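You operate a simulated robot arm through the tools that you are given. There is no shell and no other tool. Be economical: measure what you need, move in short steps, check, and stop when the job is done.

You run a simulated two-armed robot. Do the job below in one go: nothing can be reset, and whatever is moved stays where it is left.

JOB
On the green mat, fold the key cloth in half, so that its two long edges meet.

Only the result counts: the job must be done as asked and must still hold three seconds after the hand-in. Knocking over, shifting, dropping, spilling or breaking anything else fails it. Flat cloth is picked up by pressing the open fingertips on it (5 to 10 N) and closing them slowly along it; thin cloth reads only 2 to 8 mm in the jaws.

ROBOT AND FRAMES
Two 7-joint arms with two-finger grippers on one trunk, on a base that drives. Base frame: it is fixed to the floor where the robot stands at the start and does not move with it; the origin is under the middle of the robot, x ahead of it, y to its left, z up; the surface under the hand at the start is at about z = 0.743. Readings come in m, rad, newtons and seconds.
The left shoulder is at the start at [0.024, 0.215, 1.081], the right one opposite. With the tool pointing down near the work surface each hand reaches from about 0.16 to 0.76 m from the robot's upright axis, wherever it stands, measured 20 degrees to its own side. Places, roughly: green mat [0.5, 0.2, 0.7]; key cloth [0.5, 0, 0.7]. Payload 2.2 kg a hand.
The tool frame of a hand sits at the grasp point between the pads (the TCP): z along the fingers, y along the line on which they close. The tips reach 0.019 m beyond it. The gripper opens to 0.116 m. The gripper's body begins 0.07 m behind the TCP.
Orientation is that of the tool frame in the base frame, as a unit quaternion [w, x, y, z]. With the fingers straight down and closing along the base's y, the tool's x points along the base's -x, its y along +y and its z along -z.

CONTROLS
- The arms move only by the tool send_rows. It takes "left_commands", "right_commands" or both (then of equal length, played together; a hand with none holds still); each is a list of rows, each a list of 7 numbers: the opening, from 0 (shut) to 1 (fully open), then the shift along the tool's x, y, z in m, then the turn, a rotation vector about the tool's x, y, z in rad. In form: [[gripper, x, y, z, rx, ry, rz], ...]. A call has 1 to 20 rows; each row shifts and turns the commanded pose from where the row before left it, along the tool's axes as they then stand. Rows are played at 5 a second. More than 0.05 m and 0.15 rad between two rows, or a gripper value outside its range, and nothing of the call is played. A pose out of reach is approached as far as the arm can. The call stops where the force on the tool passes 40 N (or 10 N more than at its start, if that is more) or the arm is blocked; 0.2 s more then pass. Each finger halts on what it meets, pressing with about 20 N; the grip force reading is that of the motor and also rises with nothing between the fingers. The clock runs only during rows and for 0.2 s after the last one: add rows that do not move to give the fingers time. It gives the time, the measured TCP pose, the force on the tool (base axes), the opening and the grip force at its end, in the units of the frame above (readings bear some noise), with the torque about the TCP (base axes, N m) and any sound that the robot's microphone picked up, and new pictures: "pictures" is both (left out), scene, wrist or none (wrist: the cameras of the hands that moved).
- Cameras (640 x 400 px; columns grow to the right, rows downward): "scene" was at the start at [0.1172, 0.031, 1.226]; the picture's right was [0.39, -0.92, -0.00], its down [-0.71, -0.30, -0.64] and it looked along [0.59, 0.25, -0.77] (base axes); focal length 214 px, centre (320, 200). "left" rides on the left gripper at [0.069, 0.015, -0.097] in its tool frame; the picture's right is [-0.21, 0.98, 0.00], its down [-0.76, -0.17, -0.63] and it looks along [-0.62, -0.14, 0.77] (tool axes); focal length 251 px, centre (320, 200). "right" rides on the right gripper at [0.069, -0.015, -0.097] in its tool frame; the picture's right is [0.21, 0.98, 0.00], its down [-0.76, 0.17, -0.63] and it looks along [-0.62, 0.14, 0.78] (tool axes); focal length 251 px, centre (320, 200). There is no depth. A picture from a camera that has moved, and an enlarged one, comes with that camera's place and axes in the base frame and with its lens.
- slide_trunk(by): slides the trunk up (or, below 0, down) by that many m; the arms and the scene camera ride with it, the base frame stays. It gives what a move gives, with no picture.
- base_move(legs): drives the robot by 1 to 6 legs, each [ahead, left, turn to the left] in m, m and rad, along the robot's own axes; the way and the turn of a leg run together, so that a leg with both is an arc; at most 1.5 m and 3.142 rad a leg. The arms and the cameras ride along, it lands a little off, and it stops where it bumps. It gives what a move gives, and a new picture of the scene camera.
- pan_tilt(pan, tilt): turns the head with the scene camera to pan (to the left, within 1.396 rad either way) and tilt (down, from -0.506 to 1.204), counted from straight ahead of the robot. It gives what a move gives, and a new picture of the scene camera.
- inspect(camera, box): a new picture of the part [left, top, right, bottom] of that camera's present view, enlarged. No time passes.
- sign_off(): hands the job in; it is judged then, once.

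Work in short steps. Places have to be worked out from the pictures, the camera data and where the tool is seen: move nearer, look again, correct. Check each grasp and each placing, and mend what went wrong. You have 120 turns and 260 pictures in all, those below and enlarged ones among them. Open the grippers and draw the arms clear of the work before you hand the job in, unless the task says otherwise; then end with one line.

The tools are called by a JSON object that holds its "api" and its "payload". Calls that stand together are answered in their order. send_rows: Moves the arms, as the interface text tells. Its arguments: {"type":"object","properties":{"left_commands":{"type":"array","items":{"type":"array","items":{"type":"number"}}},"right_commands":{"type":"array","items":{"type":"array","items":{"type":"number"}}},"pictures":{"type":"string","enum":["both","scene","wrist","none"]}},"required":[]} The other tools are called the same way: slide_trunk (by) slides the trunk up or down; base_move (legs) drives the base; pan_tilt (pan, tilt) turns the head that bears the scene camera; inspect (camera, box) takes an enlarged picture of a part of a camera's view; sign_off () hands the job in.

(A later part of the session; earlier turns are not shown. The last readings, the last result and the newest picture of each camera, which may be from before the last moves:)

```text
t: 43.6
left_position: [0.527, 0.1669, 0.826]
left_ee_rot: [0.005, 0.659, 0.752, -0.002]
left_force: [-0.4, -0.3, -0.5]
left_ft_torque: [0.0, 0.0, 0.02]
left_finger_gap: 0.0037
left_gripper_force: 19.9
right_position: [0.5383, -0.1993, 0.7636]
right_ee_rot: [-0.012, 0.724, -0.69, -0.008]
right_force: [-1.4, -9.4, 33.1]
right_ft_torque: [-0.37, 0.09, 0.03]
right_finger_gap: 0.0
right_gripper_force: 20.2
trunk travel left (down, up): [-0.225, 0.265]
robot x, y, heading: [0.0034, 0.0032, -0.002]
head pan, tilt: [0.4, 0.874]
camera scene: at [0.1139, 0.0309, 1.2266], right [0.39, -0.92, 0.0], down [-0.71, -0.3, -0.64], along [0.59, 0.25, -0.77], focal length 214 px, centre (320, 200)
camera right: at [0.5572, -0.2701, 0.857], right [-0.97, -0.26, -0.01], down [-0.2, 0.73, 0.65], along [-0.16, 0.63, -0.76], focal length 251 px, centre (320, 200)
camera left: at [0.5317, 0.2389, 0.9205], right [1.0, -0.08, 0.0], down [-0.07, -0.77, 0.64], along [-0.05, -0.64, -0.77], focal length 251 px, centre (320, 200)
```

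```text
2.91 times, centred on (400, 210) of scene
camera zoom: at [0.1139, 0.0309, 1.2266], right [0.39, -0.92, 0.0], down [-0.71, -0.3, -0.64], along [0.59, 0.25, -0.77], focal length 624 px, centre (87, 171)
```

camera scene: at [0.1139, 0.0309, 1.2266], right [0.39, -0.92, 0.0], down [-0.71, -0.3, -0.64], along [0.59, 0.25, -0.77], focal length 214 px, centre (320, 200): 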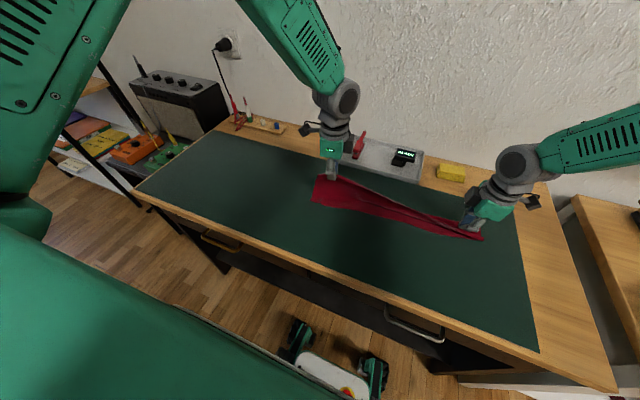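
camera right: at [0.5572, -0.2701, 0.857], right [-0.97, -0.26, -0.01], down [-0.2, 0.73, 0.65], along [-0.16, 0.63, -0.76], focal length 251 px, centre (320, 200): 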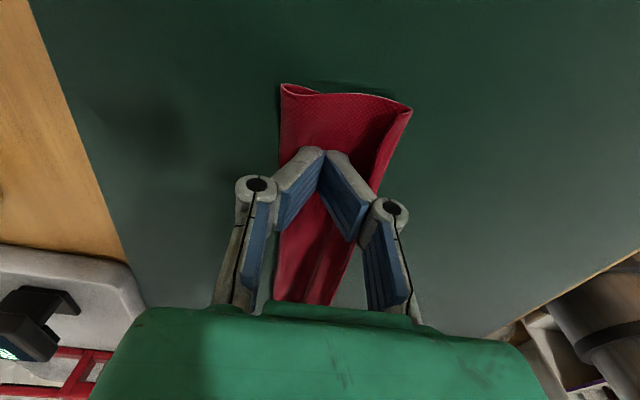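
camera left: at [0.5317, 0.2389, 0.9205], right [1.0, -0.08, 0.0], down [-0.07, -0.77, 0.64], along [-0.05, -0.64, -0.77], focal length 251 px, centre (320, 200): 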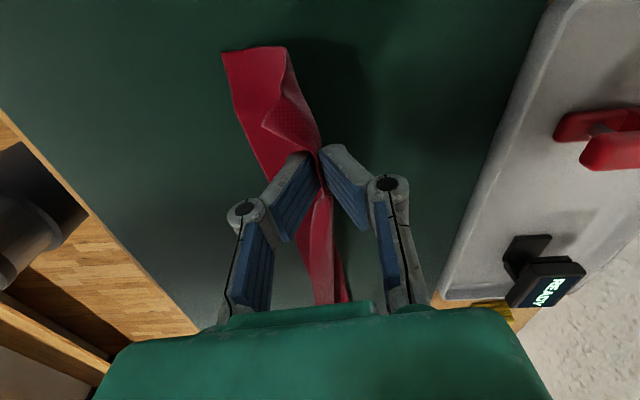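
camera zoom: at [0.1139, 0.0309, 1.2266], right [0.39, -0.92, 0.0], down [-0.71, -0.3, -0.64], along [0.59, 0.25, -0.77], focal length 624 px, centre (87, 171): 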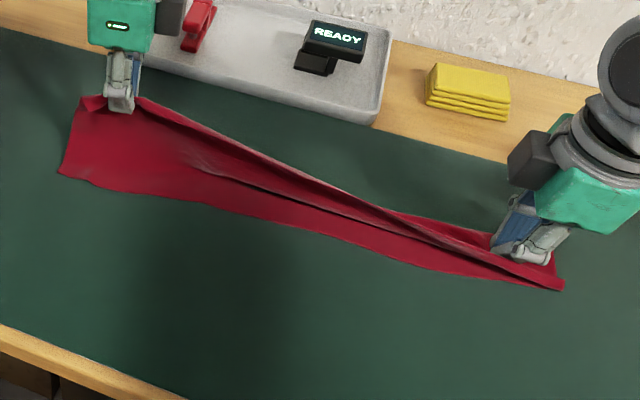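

The left half is reopened and the near edge now runs smoothly at x≈.47–.50. I'll ease the right press, tension the edge slightly, tilt the left fingers and start back over.

{"api": "send_rows", "payload": {"left_commands": [[0, 0.004, 0, 0, 0, 0, 0], [0, 0.004, 0, 0, 0, 0, 0], [0, 0, -0.006, 0, -0.12, 0, 0], [0, 0, -0.006, 0, -0.12, 0, 0], [0, 0, -0.006, 0, -0.12, 0, 0], [0, 0, 0, 0, 0, 0, 0]], "right_commands": [[0, 0, 0, -0.0012, 0, 0, 0], [0, 0, 0, 0, 0, 0, 0], [0, 0, 0, 0, 0, 0, 0], [0, 0, 0, 0, 0, 0, 0], [0, 0, 0, 0, 0, 0, 0], [0, 0, 0, 0, 0, 0, 0]], "pictures": "none"}}

{"api": "inspect", "payload": {"camera": "scene", "box": [290, 150, 510, 270]}}

```text
t: 45.0
left_position: [0.5082, 0.174, 0.8225]
left_ee_rot: [0.123, 0.646, 0.741, 0.133]
left_force: [0.1, -0.2, 0.0]
left_ft_torque: [0.0, 0.0, 0.01]
left_finger_gap: 0.0037
left_gripper_force: 20.1
right_position: [0.5379, -0.1984, 0.7641]
right_ee_rot: [-0.01, 0.724, -0.689, -0.008]
right_force: [1.7, -5.9, 20.4]
right_ft_torque: [-0.25, -0.04, -0.02]
right_finger_gap: 0.0001
right_gripper_force: 20.3
trunk travel left (down, up): [-0.225, 0.265]
robot x, y, heading: [0.0009, -0.0007, -0.002]
head pan, tilt: [0.4, 0.874]
```

```text
2.91 times, centred on (400, 210) of scene
camera zoom: at [0.1154, 0.0308, 1.2264], right [0.39, -0.92, 0.0], down [-0.71, -0.3, -0.64], along [0.59, 0.25, -0.77], focal length 624 px, centre (87, 171)
```

zoom: 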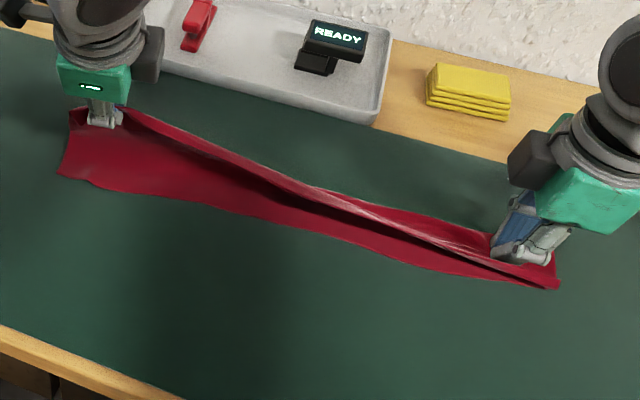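

There is no tension yet, so I'll pull further outward while bringing the edge back and partway down.

{"api": "send_rows", "payload": {"left_commands": [[0, 0.004, 0, 0, 0, 0, 0], [0, 0.004, 0, 0, 0, 0, 0], [0, 0.003, -0.01, 0.005, 0, 0, 0], [0, 0, -0.01, 0.005, 0, 0, 0], [0, 0, -0.01, 0.005, 0, 0, 0], [0, 0, 0, 0, 0, 0, 0]], "right_commands": [[0, 0, 0, -0.0005, 0, 0, 0], [0, 0, 0, 0, 0, 0, 0], [0, 0, 0, 0, 0, 0, 0], [0, 0, 0, 0, 0, 0, 0], [0, 0, 0, 0, 0, 0, 0], [0, 0, 0, 0, 0, 0, 0]], "pictures": "none"}}

{"api": "inspect", "payload": {"camera": "scene", "box": [290, 150, 510, 270]}}

{"api": "inspect", "payload": {"camera": "left", "box": [200, 20, 440, 300]}}

```text
t: 46.4
left_position: [0.488, 0.1841, 0.8]
left_ee_rot: [0.129, 0.638, 0.749, 0.125]
left_force: [0.5, -4.1, -0.6]
left_ft_torque: [-0.08, -0.03, -0.02]
left_finger_gap: 0.004
left_gripper_force: 20.2
right_position: [0.5383, -0.2002, 0.7634]
right_ee_rot: [-0.011, 0.725, -0.689, -0.01]
right_force: [-0.2, 2.2, 13.5]
right_ft_torque: [-0.03, 0.0, -0.04]
right_finger_gap: 0.0001
right_gripper_force: 19.8
trunk travel left (down, up): [-0.225, 0.265]
robot x, y, heading: [0.0037, -0.0008, 0.004]
head pan, tilt: [0.4, 0.874]
```

```text
2.91 times, centred on (400, 210) of scene
camera zoom: at [0.1164, 0.0306, 1.2262], right [0.39, -0.92, 0.0], down [-0.71, -0.3, -0.64], along [0.59, 0.25, -0.77], focal length 624 px, centre (87, 171)
```

zoom: 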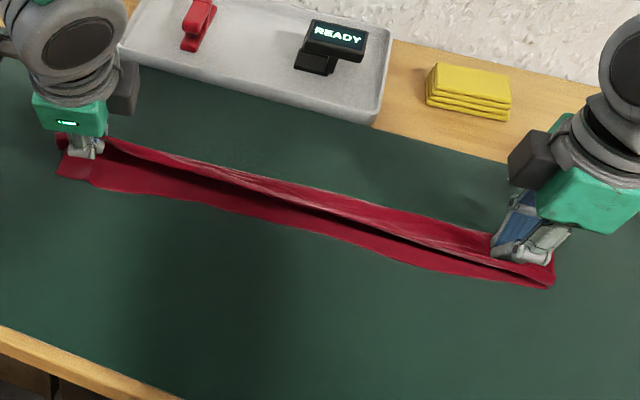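

```text
1.43 times, centred on (320, 160) of left
camera zoom: at [0.4559, 0.2511, 0.893], right [0.93, -0.06, 0.35], down [-0.26, -0.79, 0.56], along [0.24, -0.61, -0.75], focal length 359 px, centre (320, 257)
```

zoom: 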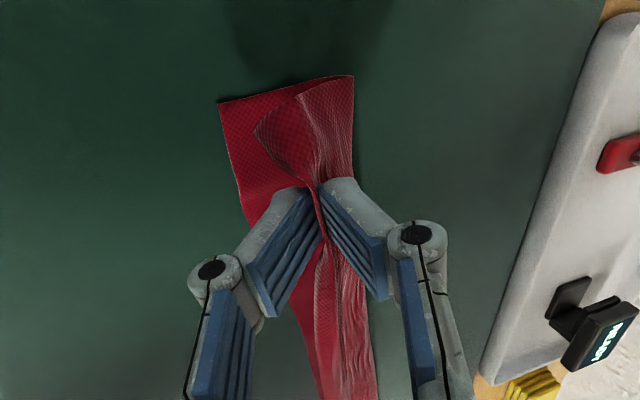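

Tension is good at 4 N, and the corner flap points the right way. The near edge at the grip is x≈.469. I'll lower the left hand onto it, moving 13 mm back and 34 mm down.

{"api": "send_rows", "payload": {"left_commands": [[0, 0, -0.0062, 0.0068, 0, 0, 0], [0, 0, -0.006, 0.0068, 0, 0, 0], [0, 0, -0.006, 0.0068, 0, 0, 0], [0, 0, -0.0059, 0.0068, 0, 0, 0], [0, 0, 0, 0, 0, 0, 0]], "pictures": "none"}}

{"api": "inspect", "payload": {"camera": "scene", "box": [290, 150, 510, 270]}}

{"api": "inspect", "payload": {"camera": "left", "box": [220, 60, 420, 260]}}

```text
t: 47.6
left_position: [0.4747, 0.1848, 0.7651]
left_ee_rot: [0.13, 0.632, 0.755, 0.12]
left_force: [0.1, -3.7, -0.1]
left_ft_torque: [-0.06, 0.01, -0.06]
left_finger_gap: 0.0038
left_gripper_force: 19.9
right_position: [0.538, -0.1994, 0.7641]
right_ee_rot: [-0.011, 0.724, -0.69, -0.01]
right_force: [-0.5, 3.8, 10.2]
right_ft_torque: [0.01, 0.01, -0.01]
right_finger_gap: 0.0001
right_gripper_force: 20.1
trunk travel left (down, up): [-0.225, 0.265]
robot x, y, heading: [0.0021, 0.0042, -0.0]
head pan, tilt: [0.4, 0.874]
```

```text
2.91 times, centred on (400, 210) of scene
camera zoom: at [0.1166, 0.0309, 1.2262], right [0.39, -0.92, 0.0], down [-0.71, -0.3, -0.64], along [0.59, 0.25, -0.77], focal length 624 px, centre (87, 171)
```

zoom: 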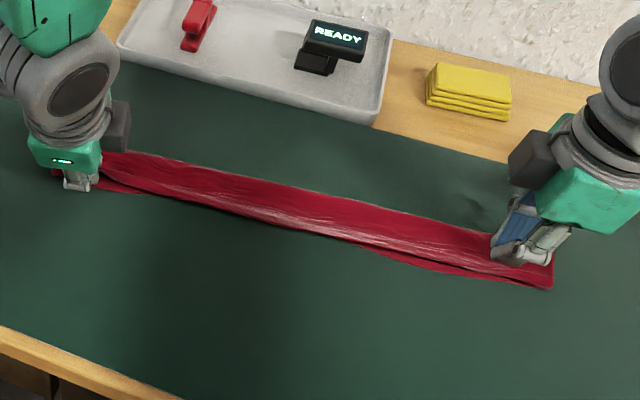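

```text
2.00 times, centred on (320, 160) of left
camera zoom: at [0.4432, 0.2524, 0.8582], right [0.94, -0.04, 0.35], down [-0.25, -0.78, 0.57], along [0.25, -0.62, -0.74], focal length 503 px, centre (320, 280)
```

zoom: 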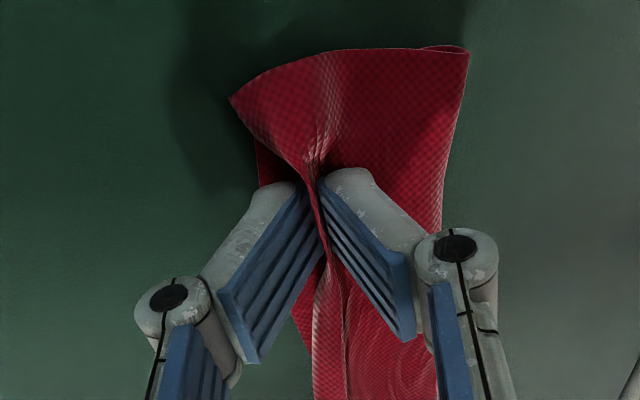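

The layers line up within several millimetres. I'll ease the tension, open gradually and rise straight up. The right hand will lift too.

{"api": "send_rows", "payload": {"left_commands": [[0, -0.004, 0, 0, 0, 0, 0], [0.05, 0, 0.0004, -0.001, 0, 0, 0], [0.1, 0, 0.0011, -0.0028, 0, 0, 0], [0.16, 0, 0.0014, -0.0037, 0, 0, 0], [0.2, 0, 0.0018, -0.0047, 0, 0, 0], [0.2, 0, 0.0035, -0.0094, 0, 0, 0], [0.2, 0, 0.007, -0.0187, 0, 0, 0], [0.2, 0, 0.0106, -0.0281, 0, 0, 0], [0.2, 0, 0.0106, -0.0281, 0, 0, 0], [0.2, 0, 0, 0, 0, 0, 0]], "right_commands": [[0, 0, 0, 0, 0, 0, 0], [0, 0, 0, 0, 0, 0, 0], [0, 0, 0, 0, 0, 0, 0], [0, 0, 0, 0, 0, 0, 0], [0, 0, 0, 0, 0, 0, 0], [0, 0, 0, -0.01, 0, 0, 0], [0, 0, 0, -0.02, 0, 0, 0], [0, 0, 0, -0.03, 0, 0, 0], [0, 0, 0, -0.03, 0, 0, 0], [0, 0, 0, 0, 0, 0, 0]]}}

{"api": "inspect", "payload": {"camera": "scene", "box": [290, 150, 510, 270]}}

{"api": "inspect", "payload": {"camera": "left", "box": [220, 20, 420, 220]}}

{"api": "inspect", "payload": {"camera": "right", "box": [220, 20, 420, 220]}}

```text
t: 49.8
left_position: [0.4733, 0.1744, 0.8661]
left_ee_rot: [0.121, 0.648, 0.741, 0.131]
left_force: [0.4, 0.3, 0.2]
left_ft_torque: [-0.01, 0.04, 0.0]
left_finger_gap: 0.0232
left_gripper_force: 0.3
right_position: [0.5392, -0.202, 0.8535]
right_ee_rot: [-0.01, 0.724, -0.69, -0.01]
right_force: [-0.2, -0.3, -1.1]
right_ft_torque: [-0.02, 0.01, 0.0]
right_finger_gap: 0.0
right_gripper_force: 19.7
trunk travel left (down, up): [-0.225, 0.265]
robot x, y, heading: [0.0015, 0.0012, -0.006]
head pan, tilt: [0.4, 0.874]
camera scene: at [0.1185, 0.0302, 1.2259], right [0.39, -0.92, 0.0], down [-0.71, -0.3, -0.64], along [0.59, 0.25, -0.77], focal length 214 px, centre (320, 200)
camera right: at [0.5585, -0.2723, 0.9459], right [-0.97, -0.26, -0.01], down [-0.2, 0.73, 0.65], along [-0.17, 0.63, -0.76], focal length 251 px, centre (320, 200)
camera left: at [0.4439, 0.2407, 0.9606], right [0.93, -0.09, 0.35], down [-0.28, -0.79, 0.54], along [0.23, -0.6, -0.77], focal length 251 px, centre (320, 200)
```

scene: 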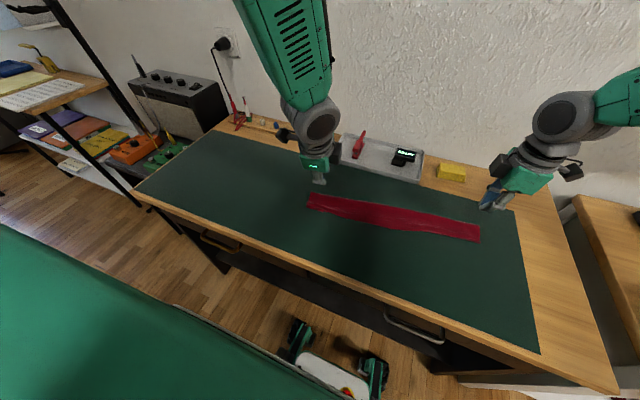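
right: 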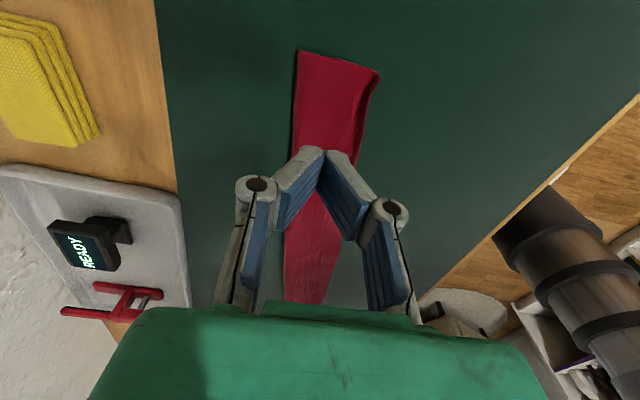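
left: 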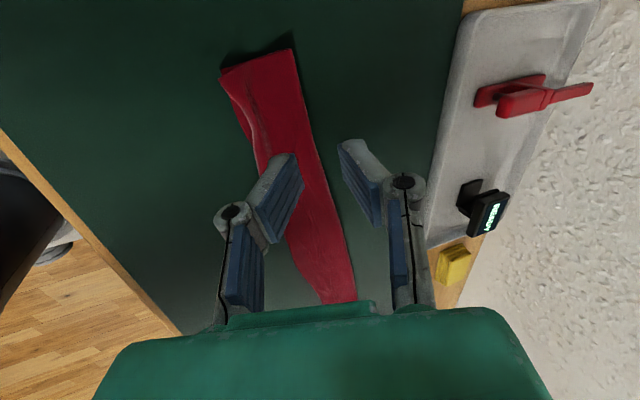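

```text
2.91 times, centred on (400, 210) of scene
camera zoom: at [0.1185, 0.0302, 1.2259], right [0.39, -0.92, 0.0], down [-0.71, -0.3, -0.64], along [0.59, 0.25, -0.77], focal length 624 px, centre (87, 171)
```

zoom: 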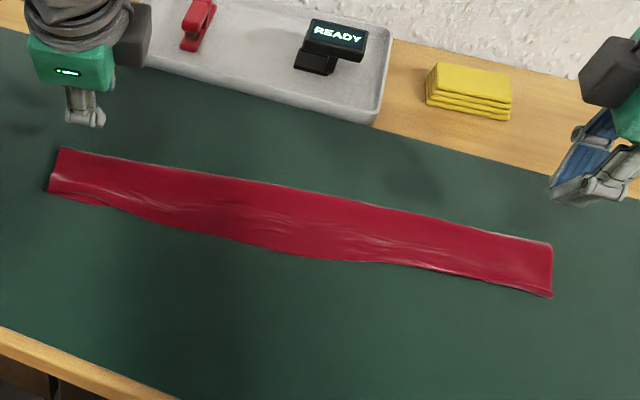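

```text
2.00 times, centred on (320, 120) of left
camera zoom: at [0.4439, 0.2407, 0.9606], right [0.93, -0.09, 0.35], down [-0.28, -0.79, 0.54], along [0.23, -0.6, -0.77], focal length 503 px, centre (320, 360)
```

zoom: 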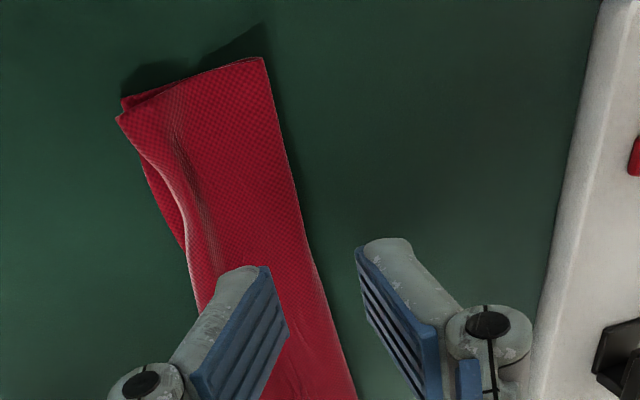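

```text
2.00 times, centred on (320, 120) of right
camera zoom: at [0.5585, -0.2723, 0.9459], right [-0.97, -0.26, -0.01], down [-0.2, 0.73, 0.65], along [-0.17, 0.63, -0.76], focal length 503 px, centre (320, 360)
```

zoom: 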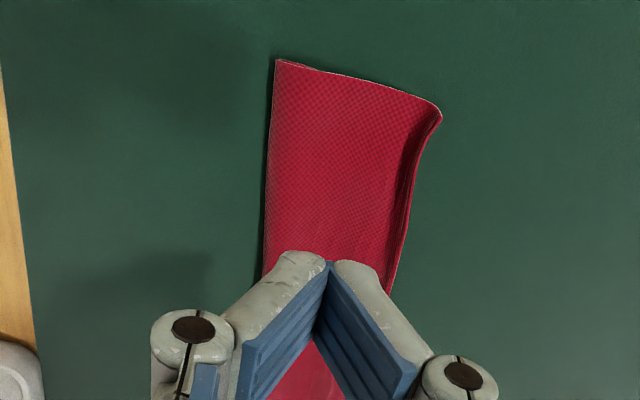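

Both ends now meet within a few millimetres. The middle outline looks a bit wide, so I'll raise the hands and move them aside to look at it.

{"api": "send_rows", "payload": {"left_commands": [[0.2, 0, -0.02, -0.03, 0.12, 0, 0], [0.2, 0, -0.03, -0.03, 0.12, 0, 0], [0.2, 0, -0.03, -0.03, 0.12, 0, 0], [0.2, 0, -0.02, -0.02, 0, 0, 0], [0.2, 0, 0, 0, 0, 0, 0]], "right_commands": [[0.2, 0, 0.03, -0.03, 0, 0, 0], [0.2, 0, 0.03, -0.03, 0, 0, 0], [0.2, 0, 0.03, -0.03, 0, 0, 0], [0.2, 0, 0.03, -0.02, 0, 0, 0], [0.2, 0, 0.03, 0, 0, 0, 0]]}}

```text
t: 51.0
left_position: [0.3545, 0.1588, 0.9562]
left_ee_rot: [0.004, 0.658, 0.753, -0.004]
left_force: [0.9, 0.3, -0.3]
left_ft_torque: [0.0, 0.01, 0.02]
left_finger_gap: 0.023
left_gripper_force: 0.0
right_position: [0.3881, -0.2137, 0.962]
right_ee_rot: [-0.01, 0.724, -0.69, -0.009]
right_force: [1.0, -0.4, -0.1]
right_ft_torque: [0.01, 0.02, 0.03]
right_finger_gap: 0.0234
right_gripper_force: 0.0
trunk travel left (down, up): [-0.225, 0.265]
robot x, y, heading: [-0.0028, 0.0011, 0.005]
head pan, tilt: [0.4, 0.874]
camera scene: at [0.116, 0.0299, 1.2261], right [0.39, -0.92, 0.0], down [-0.71, -0.3, -0.64], along [0.59, 0.25, -0.77], focal length 214 px, centre (320, 200)
camera right: at [0.4076, -0.2843, 1.0566], right [-0.97, -0.26, -0.01], down [-0.2, 0.73, 0.65], along [-0.16, 0.63, -0.76], focal length 251 px, centre (320, 200)
camera left: at [0.3602, 0.2307, 1.0512], right [1.0, -0.08, 0.0], down [-0.06, -0.77, 0.64], along [-0.05, -0.64, -0.77], focal length 251 px, centre (320, 200)
```

scene: 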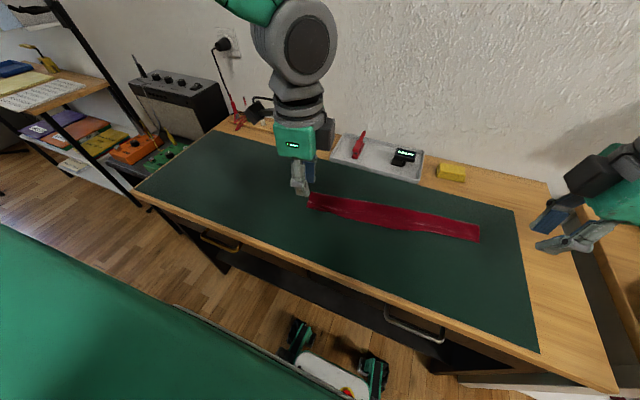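
right: 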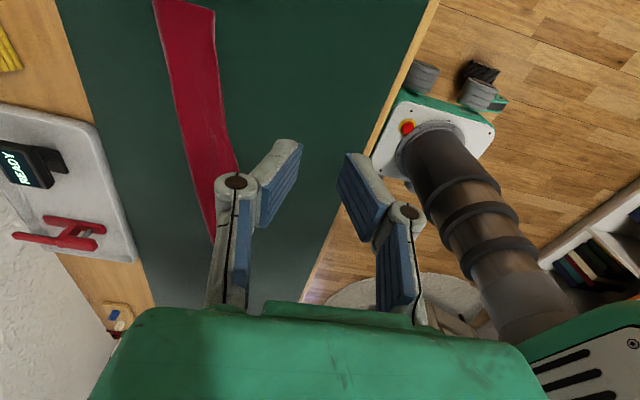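
left: 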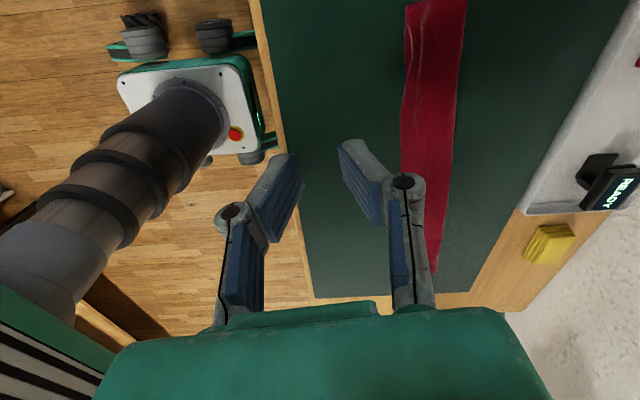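

{"api": "inspect", "payload": {"camera": "left", "box": [360, 0, 500, 290]}}

{"api": "inspect", "payload": {"camera": "right", "box": [130, 0, 270, 200]}}

{"api": "inspect", "payload": {"camera": "scene", "box": [300, 185, 400, 245]}}

{"api": "inspect", "payload": {"camera": "scene", "box": [385, 195, 485, 255]}}

```text
1.38 times, centred on (430, 145) of left
camera zoom: at [0.3602, 0.2307, 1.0512], right [1.0, -0.08, 0.0], down [-0.06, -0.77, 0.64], along [-0.05, -0.64, -0.77], focal length 347 px, centre (168, 276)
```

zoom: 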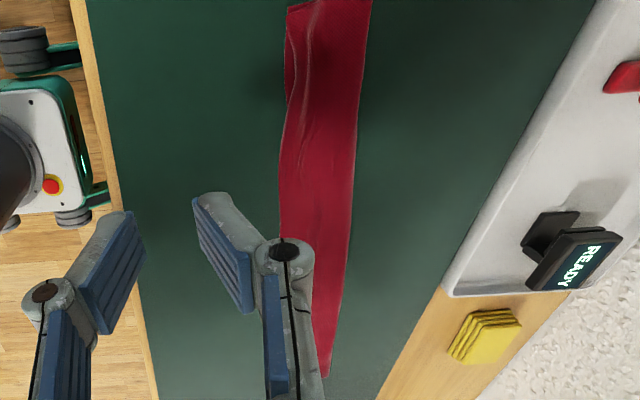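

```text
2.00 times, centred on (200, 100) of right
camera zoom: at [0.4076, -0.2843, 1.0566], right [-0.97, -0.26, -0.01], down [-0.2, 0.73, 0.65], along [-0.16, 0.63, -0.76], focal length 503 px, centre (560, 400)
```

zoom: 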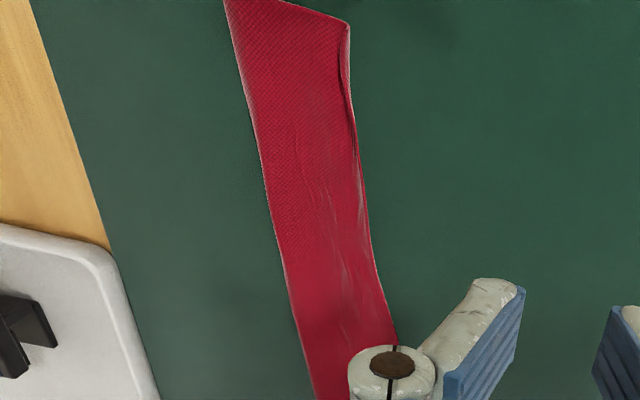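

```text
6.40 times, centred on (350, 215) of scene
camera zoom: at [0.116, 0.0299, 1.2261], right [0.39, -0.92, 0.0], down [-0.71, -0.3, -0.64], along [0.59, 0.25, -0.77], focal length 1373 px, centre (128, 104)
```

zoom: 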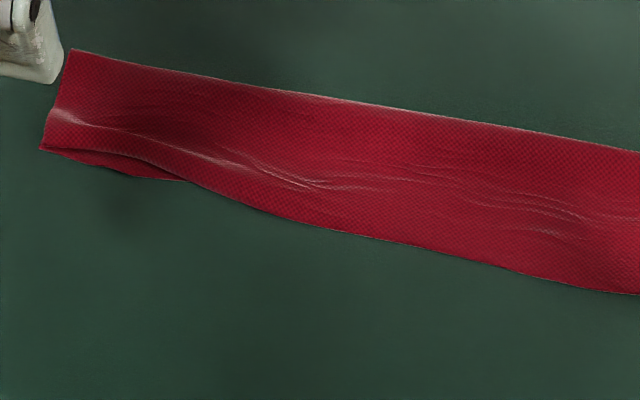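

```text
6.40 times, centred on (435, 225) of scene
camera zoom: at [0.116, 0.0299, 1.2261], right [0.39, -0.92, 0.0], down [-0.71, -0.3, -0.64], along [0.59, 0.25, -0.77], focal length 1373 px, centre (-416, 40)
```

zoom: 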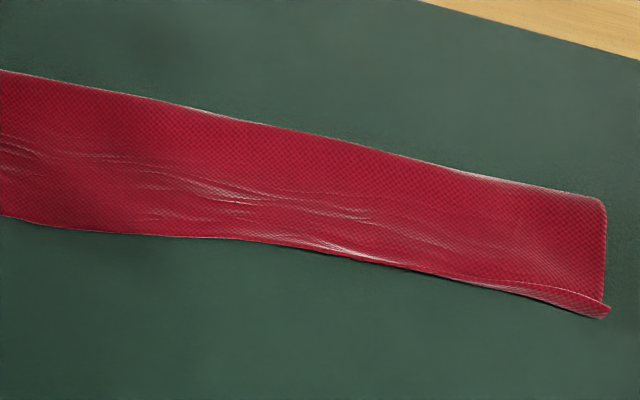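

At mid-length the upper layer overhangs, with a width of about 70–74 mm against the 59 mm expected. I'll take the left hand over the upper edge near y≈.02 to correct it.

{"api": "send_rows", "payload": {"left_commands": [[0.2, -0.0255, 0.0159, 0.02, 0, 0, 0], [0.2, -0.0255, 0.0159, 0.022, 0, 0, 0], [0.2, -0.0255, 0.0159, 0.028, 0, 0, 0], [0.2, -0.0255, 0.0159, 0.028, 0, 0, 0], [0.2, -0.0255, 0.0159, 0.028, 0, 0, 0], [0.2, -0.0255, 0.0159, 0.028, 0, 0, 0], [0.2, 0, 0, 0, 0, 0, 0]], "pictures": "none"}}

{"api": "inspect", "payload": {"camera": "left", "box": [200, 20, 440, 240]}}

```text
t: 52.6
left_position: [0.4696, 0.0206, 0.8054]
left_ee_rot: [0.005, 0.659, 0.752, -0.004]
left_force: [-0.5, 0.7, 0.0]
left_ft_torque: [-0.02, 0.01, 0.01]
left_finger_gap: 0.0233
left_gripper_force: 0.1
right_position: [0.3879, -0.2133, 0.9634]
right_ee_rot: [-0.011, 0.724, -0.69, -0.009]
right_force: [-0.4, -0.2, 0.1]
right_ft_torque: [-0.03, 0.01, 0.01]
right_finger_gap: 0.0232
right_gripper_force: 0.1
trunk travel left (down, up): [-0.225, 0.265]
robot x, y, heading: [-0.0005, 0.0005, 0.0]
head pan, tilt: [0.4, 0.874]
```

```text
1.82 times, centred on (320, 130) of left
camera zoom: at [0.4746, 0.091, 0.8995], right [1.0, -0.08, 0.0], down [-0.07, -0.77, 0.64], along [-0.05, -0.64, -0.77], focal length 457 px, centre (320, 327)
```

zoom: 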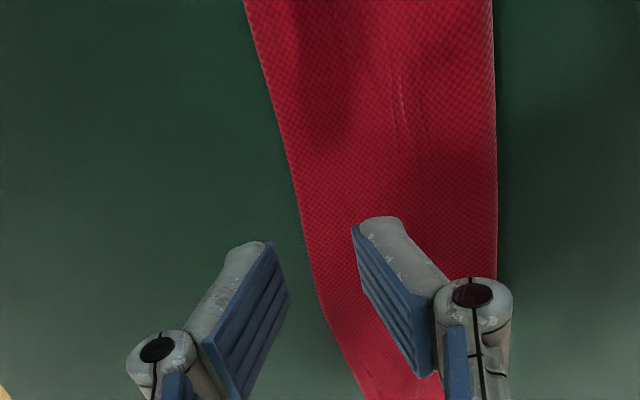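

The edge here is at x≈.460 and the width is about 75 mm. I'll shift 3 mm outward, press and close.

{"api": "send_rows", "payload": {"left_commands": [[0.22, 0, -0.003, 0.012, 0, 0, 0], [0.22, 0, 0, 0.012, 0, 0, 0], [0.22, 0, 0, 0.012, 0, 0, 0], [0.22, 0, 0, 0.004, 0, 0, 0], [0.22, 0, 0, 0.0015, 0, 0, 0], [0.22, 0, 0, 0.001, 0, 0, 0], [0.22, 0, 0, 0, 0, 0, 0]], "pictures": "none"}}

```text
t: 54.2
left_position: [0.4663, 0.0192, 0.762]
left_ee_rot: [0.005, 0.659, 0.752, -0.002]
left_force: [2.2, 0.4, 16.0]
left_ft_torque: [0.11, -0.07, 0.02]
left_finger_gap: 0.0342
left_gripper_force: 2.2
right_position: [0.3883, -0.2132, 0.9643]
right_ee_rot: [-0.011, 0.724, -0.689, -0.01]
right_force: [0.7, -0.2, 0.2]
right_ft_torque: [-0.02, 0.02, -0.01]
right_finger_gap: 0.0232
right_gripper_force: 0.1
trunk travel left (down, up): [-0.225, 0.265]
robot x, y, heading: [-0.0013, -0.0011, 0.001]
head pan, tilt: [0.4, 0.874]
```

Contact is at 16 N. I'll ease up slightly and close slowly.

{"api": "send_rows", "payload": {"left_commands": [[0.22, 0, 0, -0.0005, 0, 0, 0], [0.2, 0, 0, 0, 0, 0, 0], [0.18, 0, 0, 0, 0, 0, 0], [0.16, 0, 0, 0, 0, 0, 0], [0.14, 0, 0, 0, 0, 0, 0], [0.12, 0, 0, 0, 0, 0, 0], [0.1, 0, 0, 0, 0, 0, 0], [0.08, 0, 0, 0, 0, 0, 0], [0.06, 0, 0, 0, 0, 0, 0], [0.04, 0, 0, 0, 0, 0, 0], [0.02, 0, 0, 0, 0, 0, 0], [0, 0, 0, 0, 0, 0, 0], [0, 0, 0, 0, 0, 0, 0]], "pictures": "none"}}

{"api": "inspect", "payload": {"camera": "left", "box": [200, 40, 440, 260]}}

```text
t: 55.2
left_position: [0.4618, 0.0176, 0.7628]
left_ee_rot: [0.001, 0.658, 0.753, -0.007]
left_force: [-4.4, -0.1, 10.8]
left_ft_torque: [0.02, 0.06, 0.02]
left_finger_gap: 0.0056
left_gripper_force: 19.6
right_position: [0.3878, -0.2127, 0.9625]
right_ee_rot: [-0.01, 0.723, -0.691, -0.007]
right_force: [-0.4, -0.5, 1.0]
right_ft_torque: [0.05, 0.01, 0.0]
right_finger_gap: 0.0231
right_gripper_force: 0.0
trunk travel left (down, up): [-0.225, 0.265]
robot x, y, heading: [-0.0006, -0.0009, -0.002]
head pan, tilt: [0.4, 0.874]
stopped in row 5 (left hand): the force on the tool passed its limit at 47 N (the readings are from after the stop); the commanded pose is now the measured one
```

```text
1.82 times, centred on (320, 150) of left
camera zoom: at [0.4682, 0.0898, 0.8571], right [1.0, -0.08, 0.0], down [-0.06, -0.77, 0.64], along [-0.06, -0.64, -0.77], focal length 457 px, centre (320, 291)
```

zoom: 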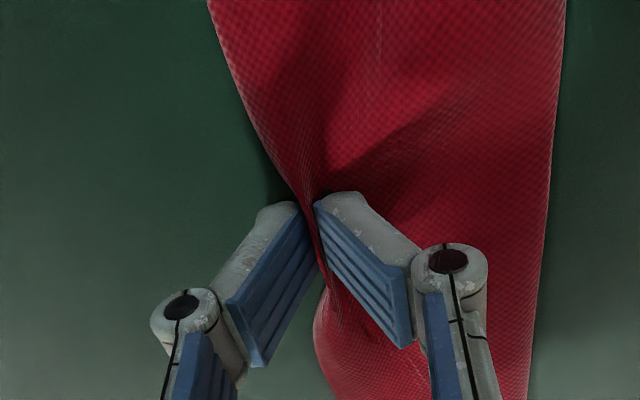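

It has gripped at 5.6 mm. I'll lift the mid edge a few centimetres and look for the lower layer's edge.

{"api": "send_rows", "payload": {"left_commands": [[0, 0, 0, 0, 0, 0, 0], [0, 0, 0, -0.012, 0, 0, 0], [0, 0, 0.006, -0.014, 0, 0, 0], [0, 0, 0.01, -0.014, 0, 0, 0], [0, 0, 0, 0, 0, 0, 0]], "pictures": "none"}}

{"api": "inspect", "payload": {"camera": "left", "box": [200, 0, 440, 240]}}

{"api": "inspect", "payload": {"camera": "scene", "box": [290, 150, 510, 270]}}

```text
t: 56.5
left_position: [0.4786, 0.0217, 0.8031]
left_ee_rot: [0.002, 0.658, 0.753, -0.005]
left_force: [1.2, -0.9, -0.1]
left_ft_torque: [-0.01, 0.02, -0.01]
left_finger_gap: 0.0036
left_gripper_force: 20.4
right_position: [0.3878, -0.2129, 0.9638]
right_ee_rot: [-0.01, 0.723, -0.69, -0.009]
right_force: [-0.3, -0.3, -0.1]
right_ft_torque: [-0.02, -0.02, 0.0]
right_finger_gap: 0.0231
right_gripper_force: 0.1
trunk travel left (down, up): [-0.225, 0.265]
robot x, y, heading: [-0.0003, 0.0017, -0.0]
head pan, tilt: [0.4, 0.874]
```

```text
1.67 times, centred on (320, 120) of left
camera zoom: at [0.4843, 0.0922, 0.8969], right [1.0, -0.08, 0.0], down [-0.06, -0.77, 0.64], along [-0.06, -0.64, -0.77], focal length 419 px, centre (320, 333)
```

zoom: 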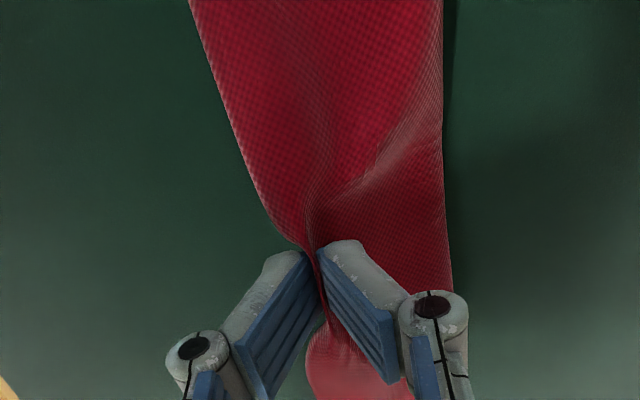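

```text
2.91 times, centred on (400, 210) of scene
camera zoom: at [0.1167, 0.0293, 1.2261], right [0.39, -0.92, 0.0], down [-0.71, -0.3, -0.64], along [0.59, 0.25, -0.77], focal length 624 px, centre (87, 171)
```

zoom: 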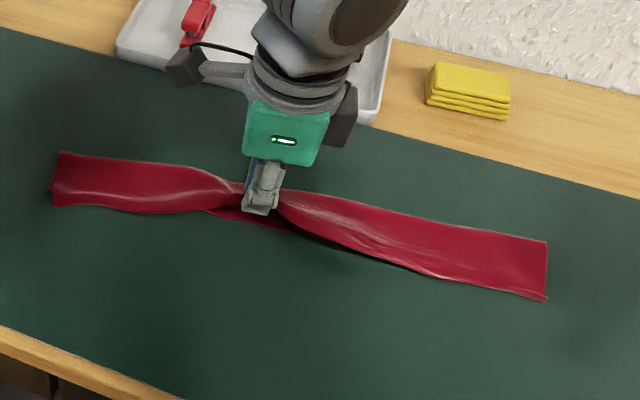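

With the mid edge raised, the lower layer's edge shows at x≈.4875, so the upper edge was about 27 mm too far. I'll carry it a little away from the robot to reopen the crease there, then come back with a slight tilt.

{"api": "send_rows", "payload": {"left_commands": [[0, 0, 0.0175, -0.004, 0, 0, 0], [0, 0, 0.0175, -0.003, 0, 0, 0], [0, 0, 0.0175, 0, 0, 0, 0], [0, 0, 0, 0, 0, 0, 0], [0, 0, -0.008, 0, -0.15, 0, 0], [0, 0, -0.01, 0.002, -0.15, 0, 0], [0, 0, 0, 0, 0, 0, 0]], "pictures": "none"}}

{"api": "inspect", "payload": {"camera": "scene", "box": [290, 150, 510, 270]}}

```text
t: 58.0
left_position: [0.5164, 0.0405, 0.7993]
left_ee_rot: [0.096, 0.636, 0.761, 0.09]
left_force: [0.6, -0.2, -0.6]
left_ft_torque: [0.0, 0.02, 0.0]
left_finger_gap: 0.0034
left_gripper_force: 20.3
right_position: [0.387, -0.2118, 0.9653]
right_ee_rot: [-0.011, 0.724, -0.689, -0.008]
right_force: [-0.5, -1.4, 0.0]
right_ft_torque: [-0.02, 0.01, -0.04]
right_finger_gap: 0.0232
right_gripper_force: 0.0
trunk travel left (down, up): [-0.225, 0.265]
robot x, y, heading: [0.0003, 0.0013, 0.002]
head pan, tilt: [0.4, 0.874]
```

```text
2.91 times, centred on (400, 210) of scene
camera zoom: at [0.1168, 0.0299, 1.2261], right [0.39, -0.92, 0.0], down [-0.71, -0.3, -0.64], along [0.59, 0.25, -0.77], focal length 624 px, centre (87, 171)
```

zoom: 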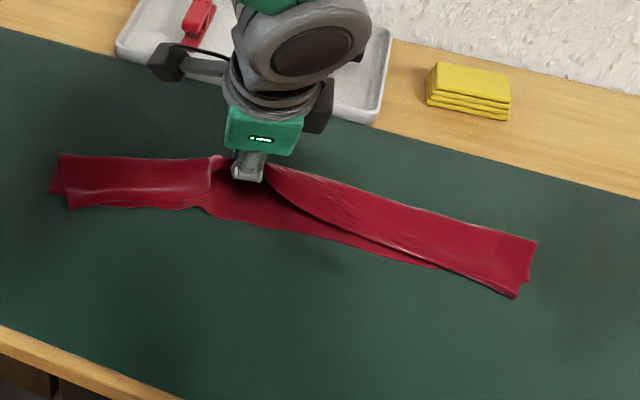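

The crease has reopened in the middle. I'll bring the edge back over the lower edge, to a tip at x≈.4965, and down.

{"api": "send_rows", "payload": {"left_commands": [[0, -0.0025, -0.009, 0.004, 0, 0, 0], [0, -0.0025, -0.009, 0.006, 0, 0, 0], [0, -0.0025, -0.0082, 0.007, 0, 0, 0], [0, -0.0025, -0.008, 0.0073, 0, 0, 0], [0, 0, 0, 0, 0, 0, 0]], "pictures": "none"}}

{"api": "inspect", "payload": {"camera": "scene", "box": [290, 150, 510, 270]}}

{"api": "inspect", "payload": {"camera": "left", "box": [200, 0, 440, 240]}}

```text
t: 59.2
left_position: [0.4984, 0.0194, 0.7832]
left_ee_rot: [0.109, 0.636, 0.757, 0.098]
left_force: [0.1, -0.8, 0.4]
left_ft_torque: [0.01, 0.0, -0.02]
left_finger_gap: 0.0035
left_gripper_force: 20.2
right_position: [0.3869, -0.2125, 0.9629]
right_ee_rot: [-0.011, 0.724, -0.69, -0.01]
right_force: [-0.1, 0.1, -0.7]
right_ft_torque: [-0.06, -0.01, 0.01]
right_finger_gap: 0.0232
right_gripper_force: 0.1
trunk travel left (down, up): [-0.225, 0.265]
robot x, y, heading: [-0.0021, -0.0024, 0.0]
head pan, tilt: [0.4, 0.874]
```

```text
2.91 times, centred on (400, 210) of scene
camera zoom: at [0.1166, 0.0291, 1.2261], right [0.39, -0.92, 0.0], down [-0.71, -0.3, -0.64], along [0.59, 0.25, -0.77], focal length 624 px, centre (87, 171)
```

zoom: 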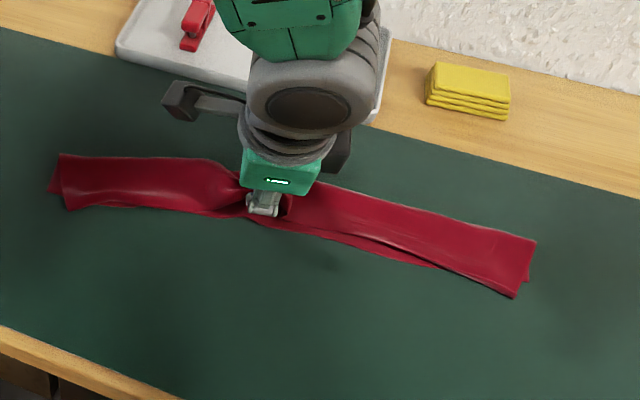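

```text
1.67 times, centred on (320, 120) of left
camera zoom: at [0.4729, 0.0883, 0.8752], right [0.96, -0.04, 0.29], down [-0.21, -0.78, 0.59], along [0.2, -0.62, -0.76], focal length 419 px, centre (320, 333)
```

zoom: 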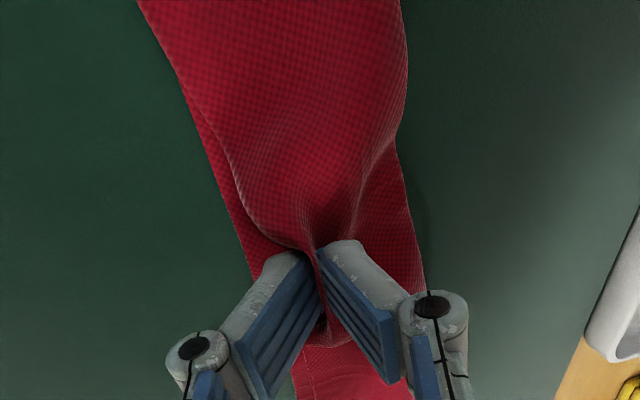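

The hand stopped a bit high, but the lower edge shows just beyond the upper one, so alignment is good. I'll bring it straight down the rest of the way.

{"api": "send_rows", "payload": {"left_commands": [[0, 0, -0.004, 0.0055, 0, 0, 0], [0, 0, -0.0035, 0.0055, 0, 0, 0], [0, 0, 0, 0, 0, 0, 0], [0, 0, 0, 0, 0, 0, 0]], "pictures": "none"}}

{"api": "inspect", "payload": {"camera": "left", "box": [200, 0, 440, 240]}}

```text
t: 60.2
left_position: [0.4927, 0.0173, 0.766]
left_ee_rot: [0.105, 0.639, 0.755, 0.1]
left_force: [0.8, -3.7, 10.2]
left_ft_torque: [0.05, 0.0, 0.01]
left_finger_gap: 0.0035
left_gripper_force: 19.6
right_position: [0.3866, -0.2137, 0.9648]
right_ee_rot: [-0.011, 0.723, -0.691, -0.009]
right_force: [-0.2, 0.2, 0.2]
right_ft_torque: [-0.01, -0.02, 0.02]
right_finger_gap: 0.023
right_gripper_force: 0.0
trunk travel left (down, up): [-0.225, 0.265]
robot x, y, heading: [0.0008, 0.0013, 0.003]
head pan, tilt: [0.4, 0.874]
```

```text
1.67 times, centred on (320, 120) of left
camera zoom: at [0.4673, 0.0864, 0.8591], right [0.96, -0.05, 0.29], down [-0.22, -0.78, 0.58], along [0.19, -0.62, -0.76], focal length 419 px, centre (320, 333)
```

zoom: 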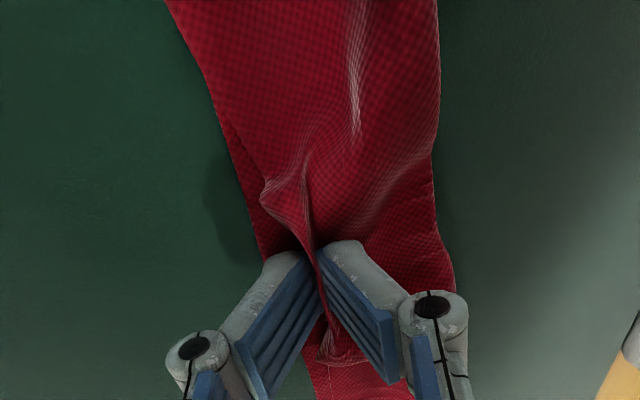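

It is down, with the edges nearly coincident. I'll release with a slight rise and go straight up.

{"api": "send_rows", "payload": {"left_commands": [[0.04, 0, 0.0005, -0.002, 0, 0, 0], [0.08, 0, 0.0008, -0.003, 0, 0, 0], [0.13, 0, 0.001, -0.004, 0, 0, 0], [0.18, 0, 0.0013, -0.005, 0, 0, 0], [0.2, 0, 0.0026, -0.0097, 0, 0, 0], [0.2, 0, 0.0052, -0.0193, 0, 0, 0], [0.2, 0, 0.0078, -0.029, 0, 0, 0], [0.2, 0, 0.008, -0.03, 0, 0, 0], [0.2, 0, -0.02, -0.035, 0.13, 0, 0], [0.2, 0, -0.035, -0.03, 0.13, 0, 0], [0.2, 0, -0.04, -0.01, 0, 0, 0], [0.2, 0, -0.04, 0, 0, 0, 0], [0.2, 0, 0, 0, 0, 0, 0]], "pictures": "wrist"}}

{"api": "inspect", "payload": {"camera": "scene", "box": [300, 185, 400, 245]}}

{"api": "inspect", "payload": {"camera": "scene", "box": [385, 195, 485, 255]}}

```text
t: 63.0
left_position: [0.3346, -0.0057, 0.9253]
left_ee_rot: [0.016, 0.655, 0.756, 0.005]
left_force: [0.3, 0.1, -0.1]
left_ft_torque: [-0.01, 0.02, 0.02]
left_finger_gap: 0.0232
left_gripper_force: 0.1
right_position: [0.3883, -0.2138, 0.9627]
right_ee_rot: [-0.01, 0.724, -0.69, -0.01]
right_force: [0.1, -0.3, -0.8]
right_ft_torque: [0.02, 0.02, -0.02]
right_finger_gap: 0.023
right_gripper_force: 0.1
trunk travel left (down, up): [-0.225, 0.265]
robot x, y, heading: [-0.0008, 0.0008, 0.002]
head pan, tilt: [0.4, 0.874]
camera left: at [0.3366, 0.0652, 1.0197], right [1.0, -0.07, 0.03], down [-0.08, -0.76, 0.64], along [-0.02, -0.64, -0.77], focal length 251 px, centre (320, 200)
```

left: 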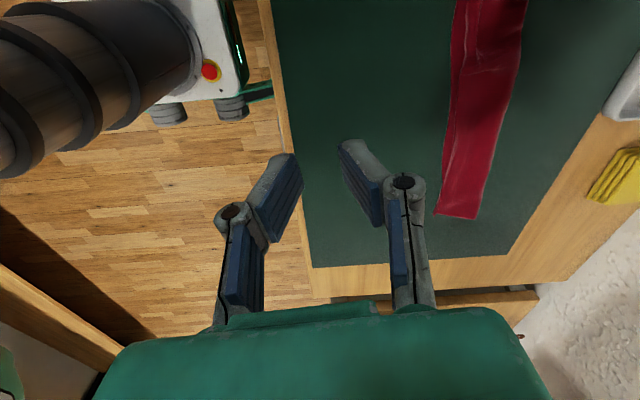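

```text
6.40 times, centred on (350, 215) of scene
camera zoom: at [0.1167, 0.0294, 1.2269], right [0.4, -0.92, 0.0], down [-0.7, -0.3, -0.65], along [0.59, 0.26, -0.76], focal length 1373 px, centre (128, 104)
```

zoom: 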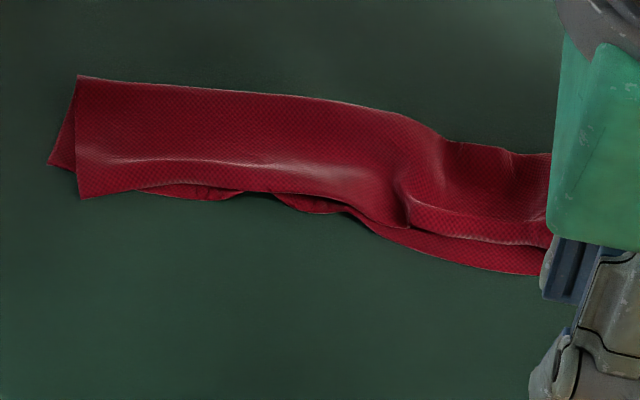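

```text
6.40 times, centred on (435, 225) of scene
camera zoom: at [0.1167, 0.0294, 1.2269], right [0.4, -0.92, 0.0], down [-0.7, -0.3, -0.65], along [0.59, 0.26, -0.76], focal length 1373 px, centre (-416, 40)
```

zoom: 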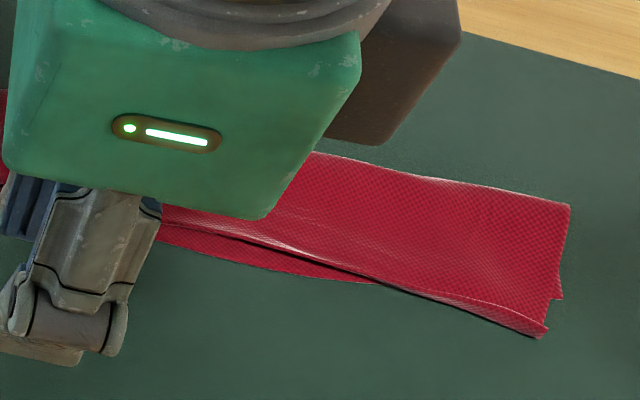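

The edges meet within about 14 mm now, but the upper layer is bunched lengthwise: both its ends are pulled in by about 1 cm and there is a mid wrinkle. I'll move closed fingertips over each end to stretch the upper layer outward, and look first.

{"api": "send_rows", "payload": {"left_commands": [[0, 0.0268, 0.025, 0.008, 0, 0, 0], [0, 0.0268, 0.025, 0.01, 0, 0, 0], [0, 0.0268, 0.025, 0.0125, 0, 0, 0], [0, 0.0268, 0.025, 0.0125, 0, 0, 0], [0, 0.0268, 0.025, 0.015, 0, 0, 0], [0, 0.0268, 0.025, 0.015, 0, 0, 0], [0, 0, 0, 0, 0, 0, 0]], "right_commands": [[0, 0, -0.0203, 0.0188, 0, 0, 0], [0, 0, -0.0203, 0.0188, 0, 0, 0], [0, 0, -0.0203, 0.0188, 0, 0, 0], [0, 0, -0.0203, 0.0188, 0, 0, 0], [0, 0, -0.0203, 0.0188, 0, 0, 0], [0, 0, -0.0203, 0.0188, 0, 0, 0], [0, 0, 0, 0, 0, 0, 0]]}}

{"api": "inspect", "payload": {"camera": "scene", "box": [290, 150, 510, 270]}}

```text
t: 64.7
left_position: [0.4609, 0.1744, 0.8535]
left_ee_rot: [0.015, 0.658, 0.753, 0.01]
left_force: [-0.1, 1.0, 0.8]
left_ft_torque: [-0.01, 0.0, -0.02]
left_finger_gap: 0.0001
left_gripper_force: 20.0
right_position: [0.5076, -0.2037, 0.8529]
right_ee_rot: [-0.012, 0.725, -0.689, -0.007]
right_force: [0.6, 0.1, 0.6]
right_ft_torque: [0.04, -0.04, 0.0]
right_finger_gap: 0.0
right_gripper_force: 19.8
trunk travel left (down, up): [-0.225, 0.265]
robot x, y, heading: [0.001, -0.0006, -0.004]
head pan, tilt: [0.4, 0.874]
camera scene: at [0.1161, 0.0317, 1.2262], right [0.39, -0.92, 0.0], down [-0.71, -0.3, -0.64], along [0.59, 0.25, -0.77], focal length 214 px, centre (320, 200)
camera right: at [0.5271, -0.2731, 0.946], right [-0.97, -0.26, -0.01], down [-0.2, 0.73, 0.65], along [-0.16, 0.63, -0.76], focal length 251 px, centre (320, 200)
camera left: at [0.4644, 0.2455, 0.9499], right [1.0, -0.08, 0.04], down [-0.09, -0.77, 0.63], along [-0.02, -0.63, -0.77], focal length 251 px, centre (320, 200)
```

scene: 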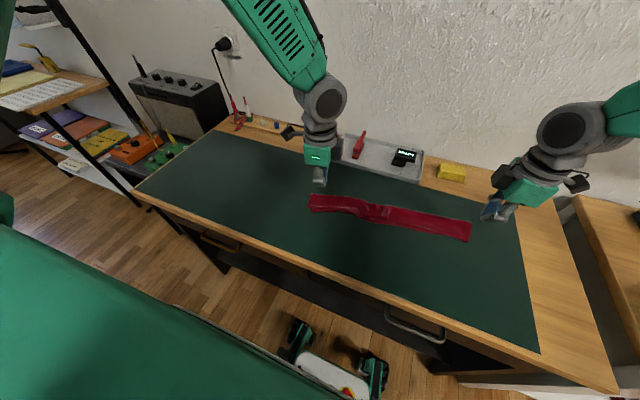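
right: 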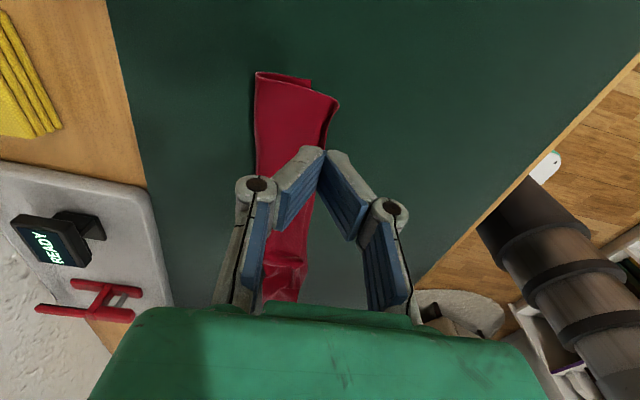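
left: 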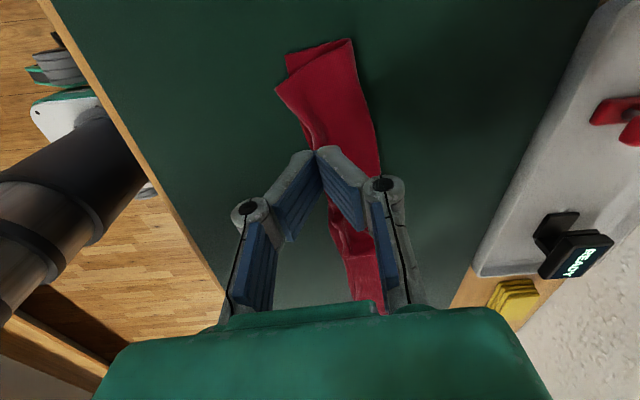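

```text
2.91 times, centred on (400, 210) of scene
camera zoom: at [0.1161, 0.0317, 1.2262], right [0.39, -0.92, 0.0], down [-0.71, -0.3, -0.64], along [0.59, 0.25, -0.77], focal length 624 px, centre (87, 171)
```

zoom: 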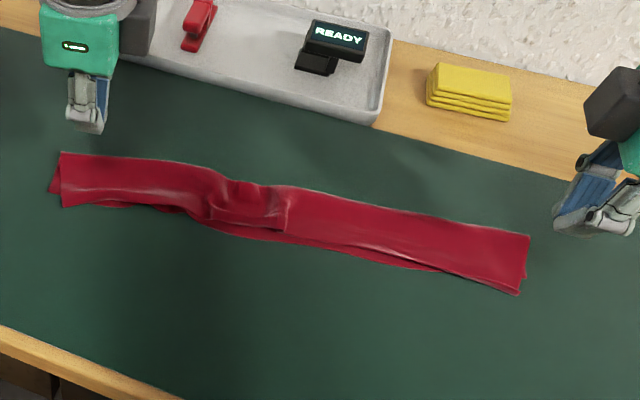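

The middle is crumpled and both ends are drawn in by about 1–2 cm. I'll press closed fingertips on the stack near both ends and stretch outward. First I'll descend to near contact.

{"api": "send_rows", "payload": {"left_commands": [[0, 0, 0.004, 0.02, 0.028, 0, 0], [0, 0, 0, 0.02, 0, 0, 0], [0, 0, 0, 0.02, 0, 0, 0], [0, 0, 0, 0.022, 0, 0, 0], [0, 0, 0, 0.003, 0, 0, 0], [0, 0, 0, 0, 0, 0, 0]], "right_commands": [[0, -0.009, -0.0066, 0.02, 0, 0, 0], [0, -0.009, -0.0066, 0.02, 0, 0, 0], [0, 0, 0, 0.02, 0, 0, 0], [0, 0, 0, 0.022, 0, 0, 0], [0, 0, 0, 0.003, 0, 0, 0], [0, 0, 0, 0, 0, 0, 0]], "pictures": "none"}}

```text
t: 66.0
left_position: [0.4689, 0.173, 0.7698]
left_ee_rot: [0.005, 0.659, 0.752, -0.001]
left_force: [0.6, -0.2, -0.1]
left_ft_torque: [0.02, 0.01, 0.02]
left_finger_gap: 0.0002
left_gripper_force: 19.7
right_position: [0.5221, -0.1824, 0.7661]
right_ee_rot: [-0.009, 0.723, -0.69, -0.009]
right_force: [-0.5, 0.3, -0.4]
right_ft_torque: [0.04, 0.0, 0.02]
right_finger_gap: 0.0001
right_gripper_force: 19.6
trunk travel left (down, up): [-0.225, 0.265]
robot x, y, heading: [0.0004, -0.0021, -0.002]
head pan, tilt: [0.4, 0.874]
```

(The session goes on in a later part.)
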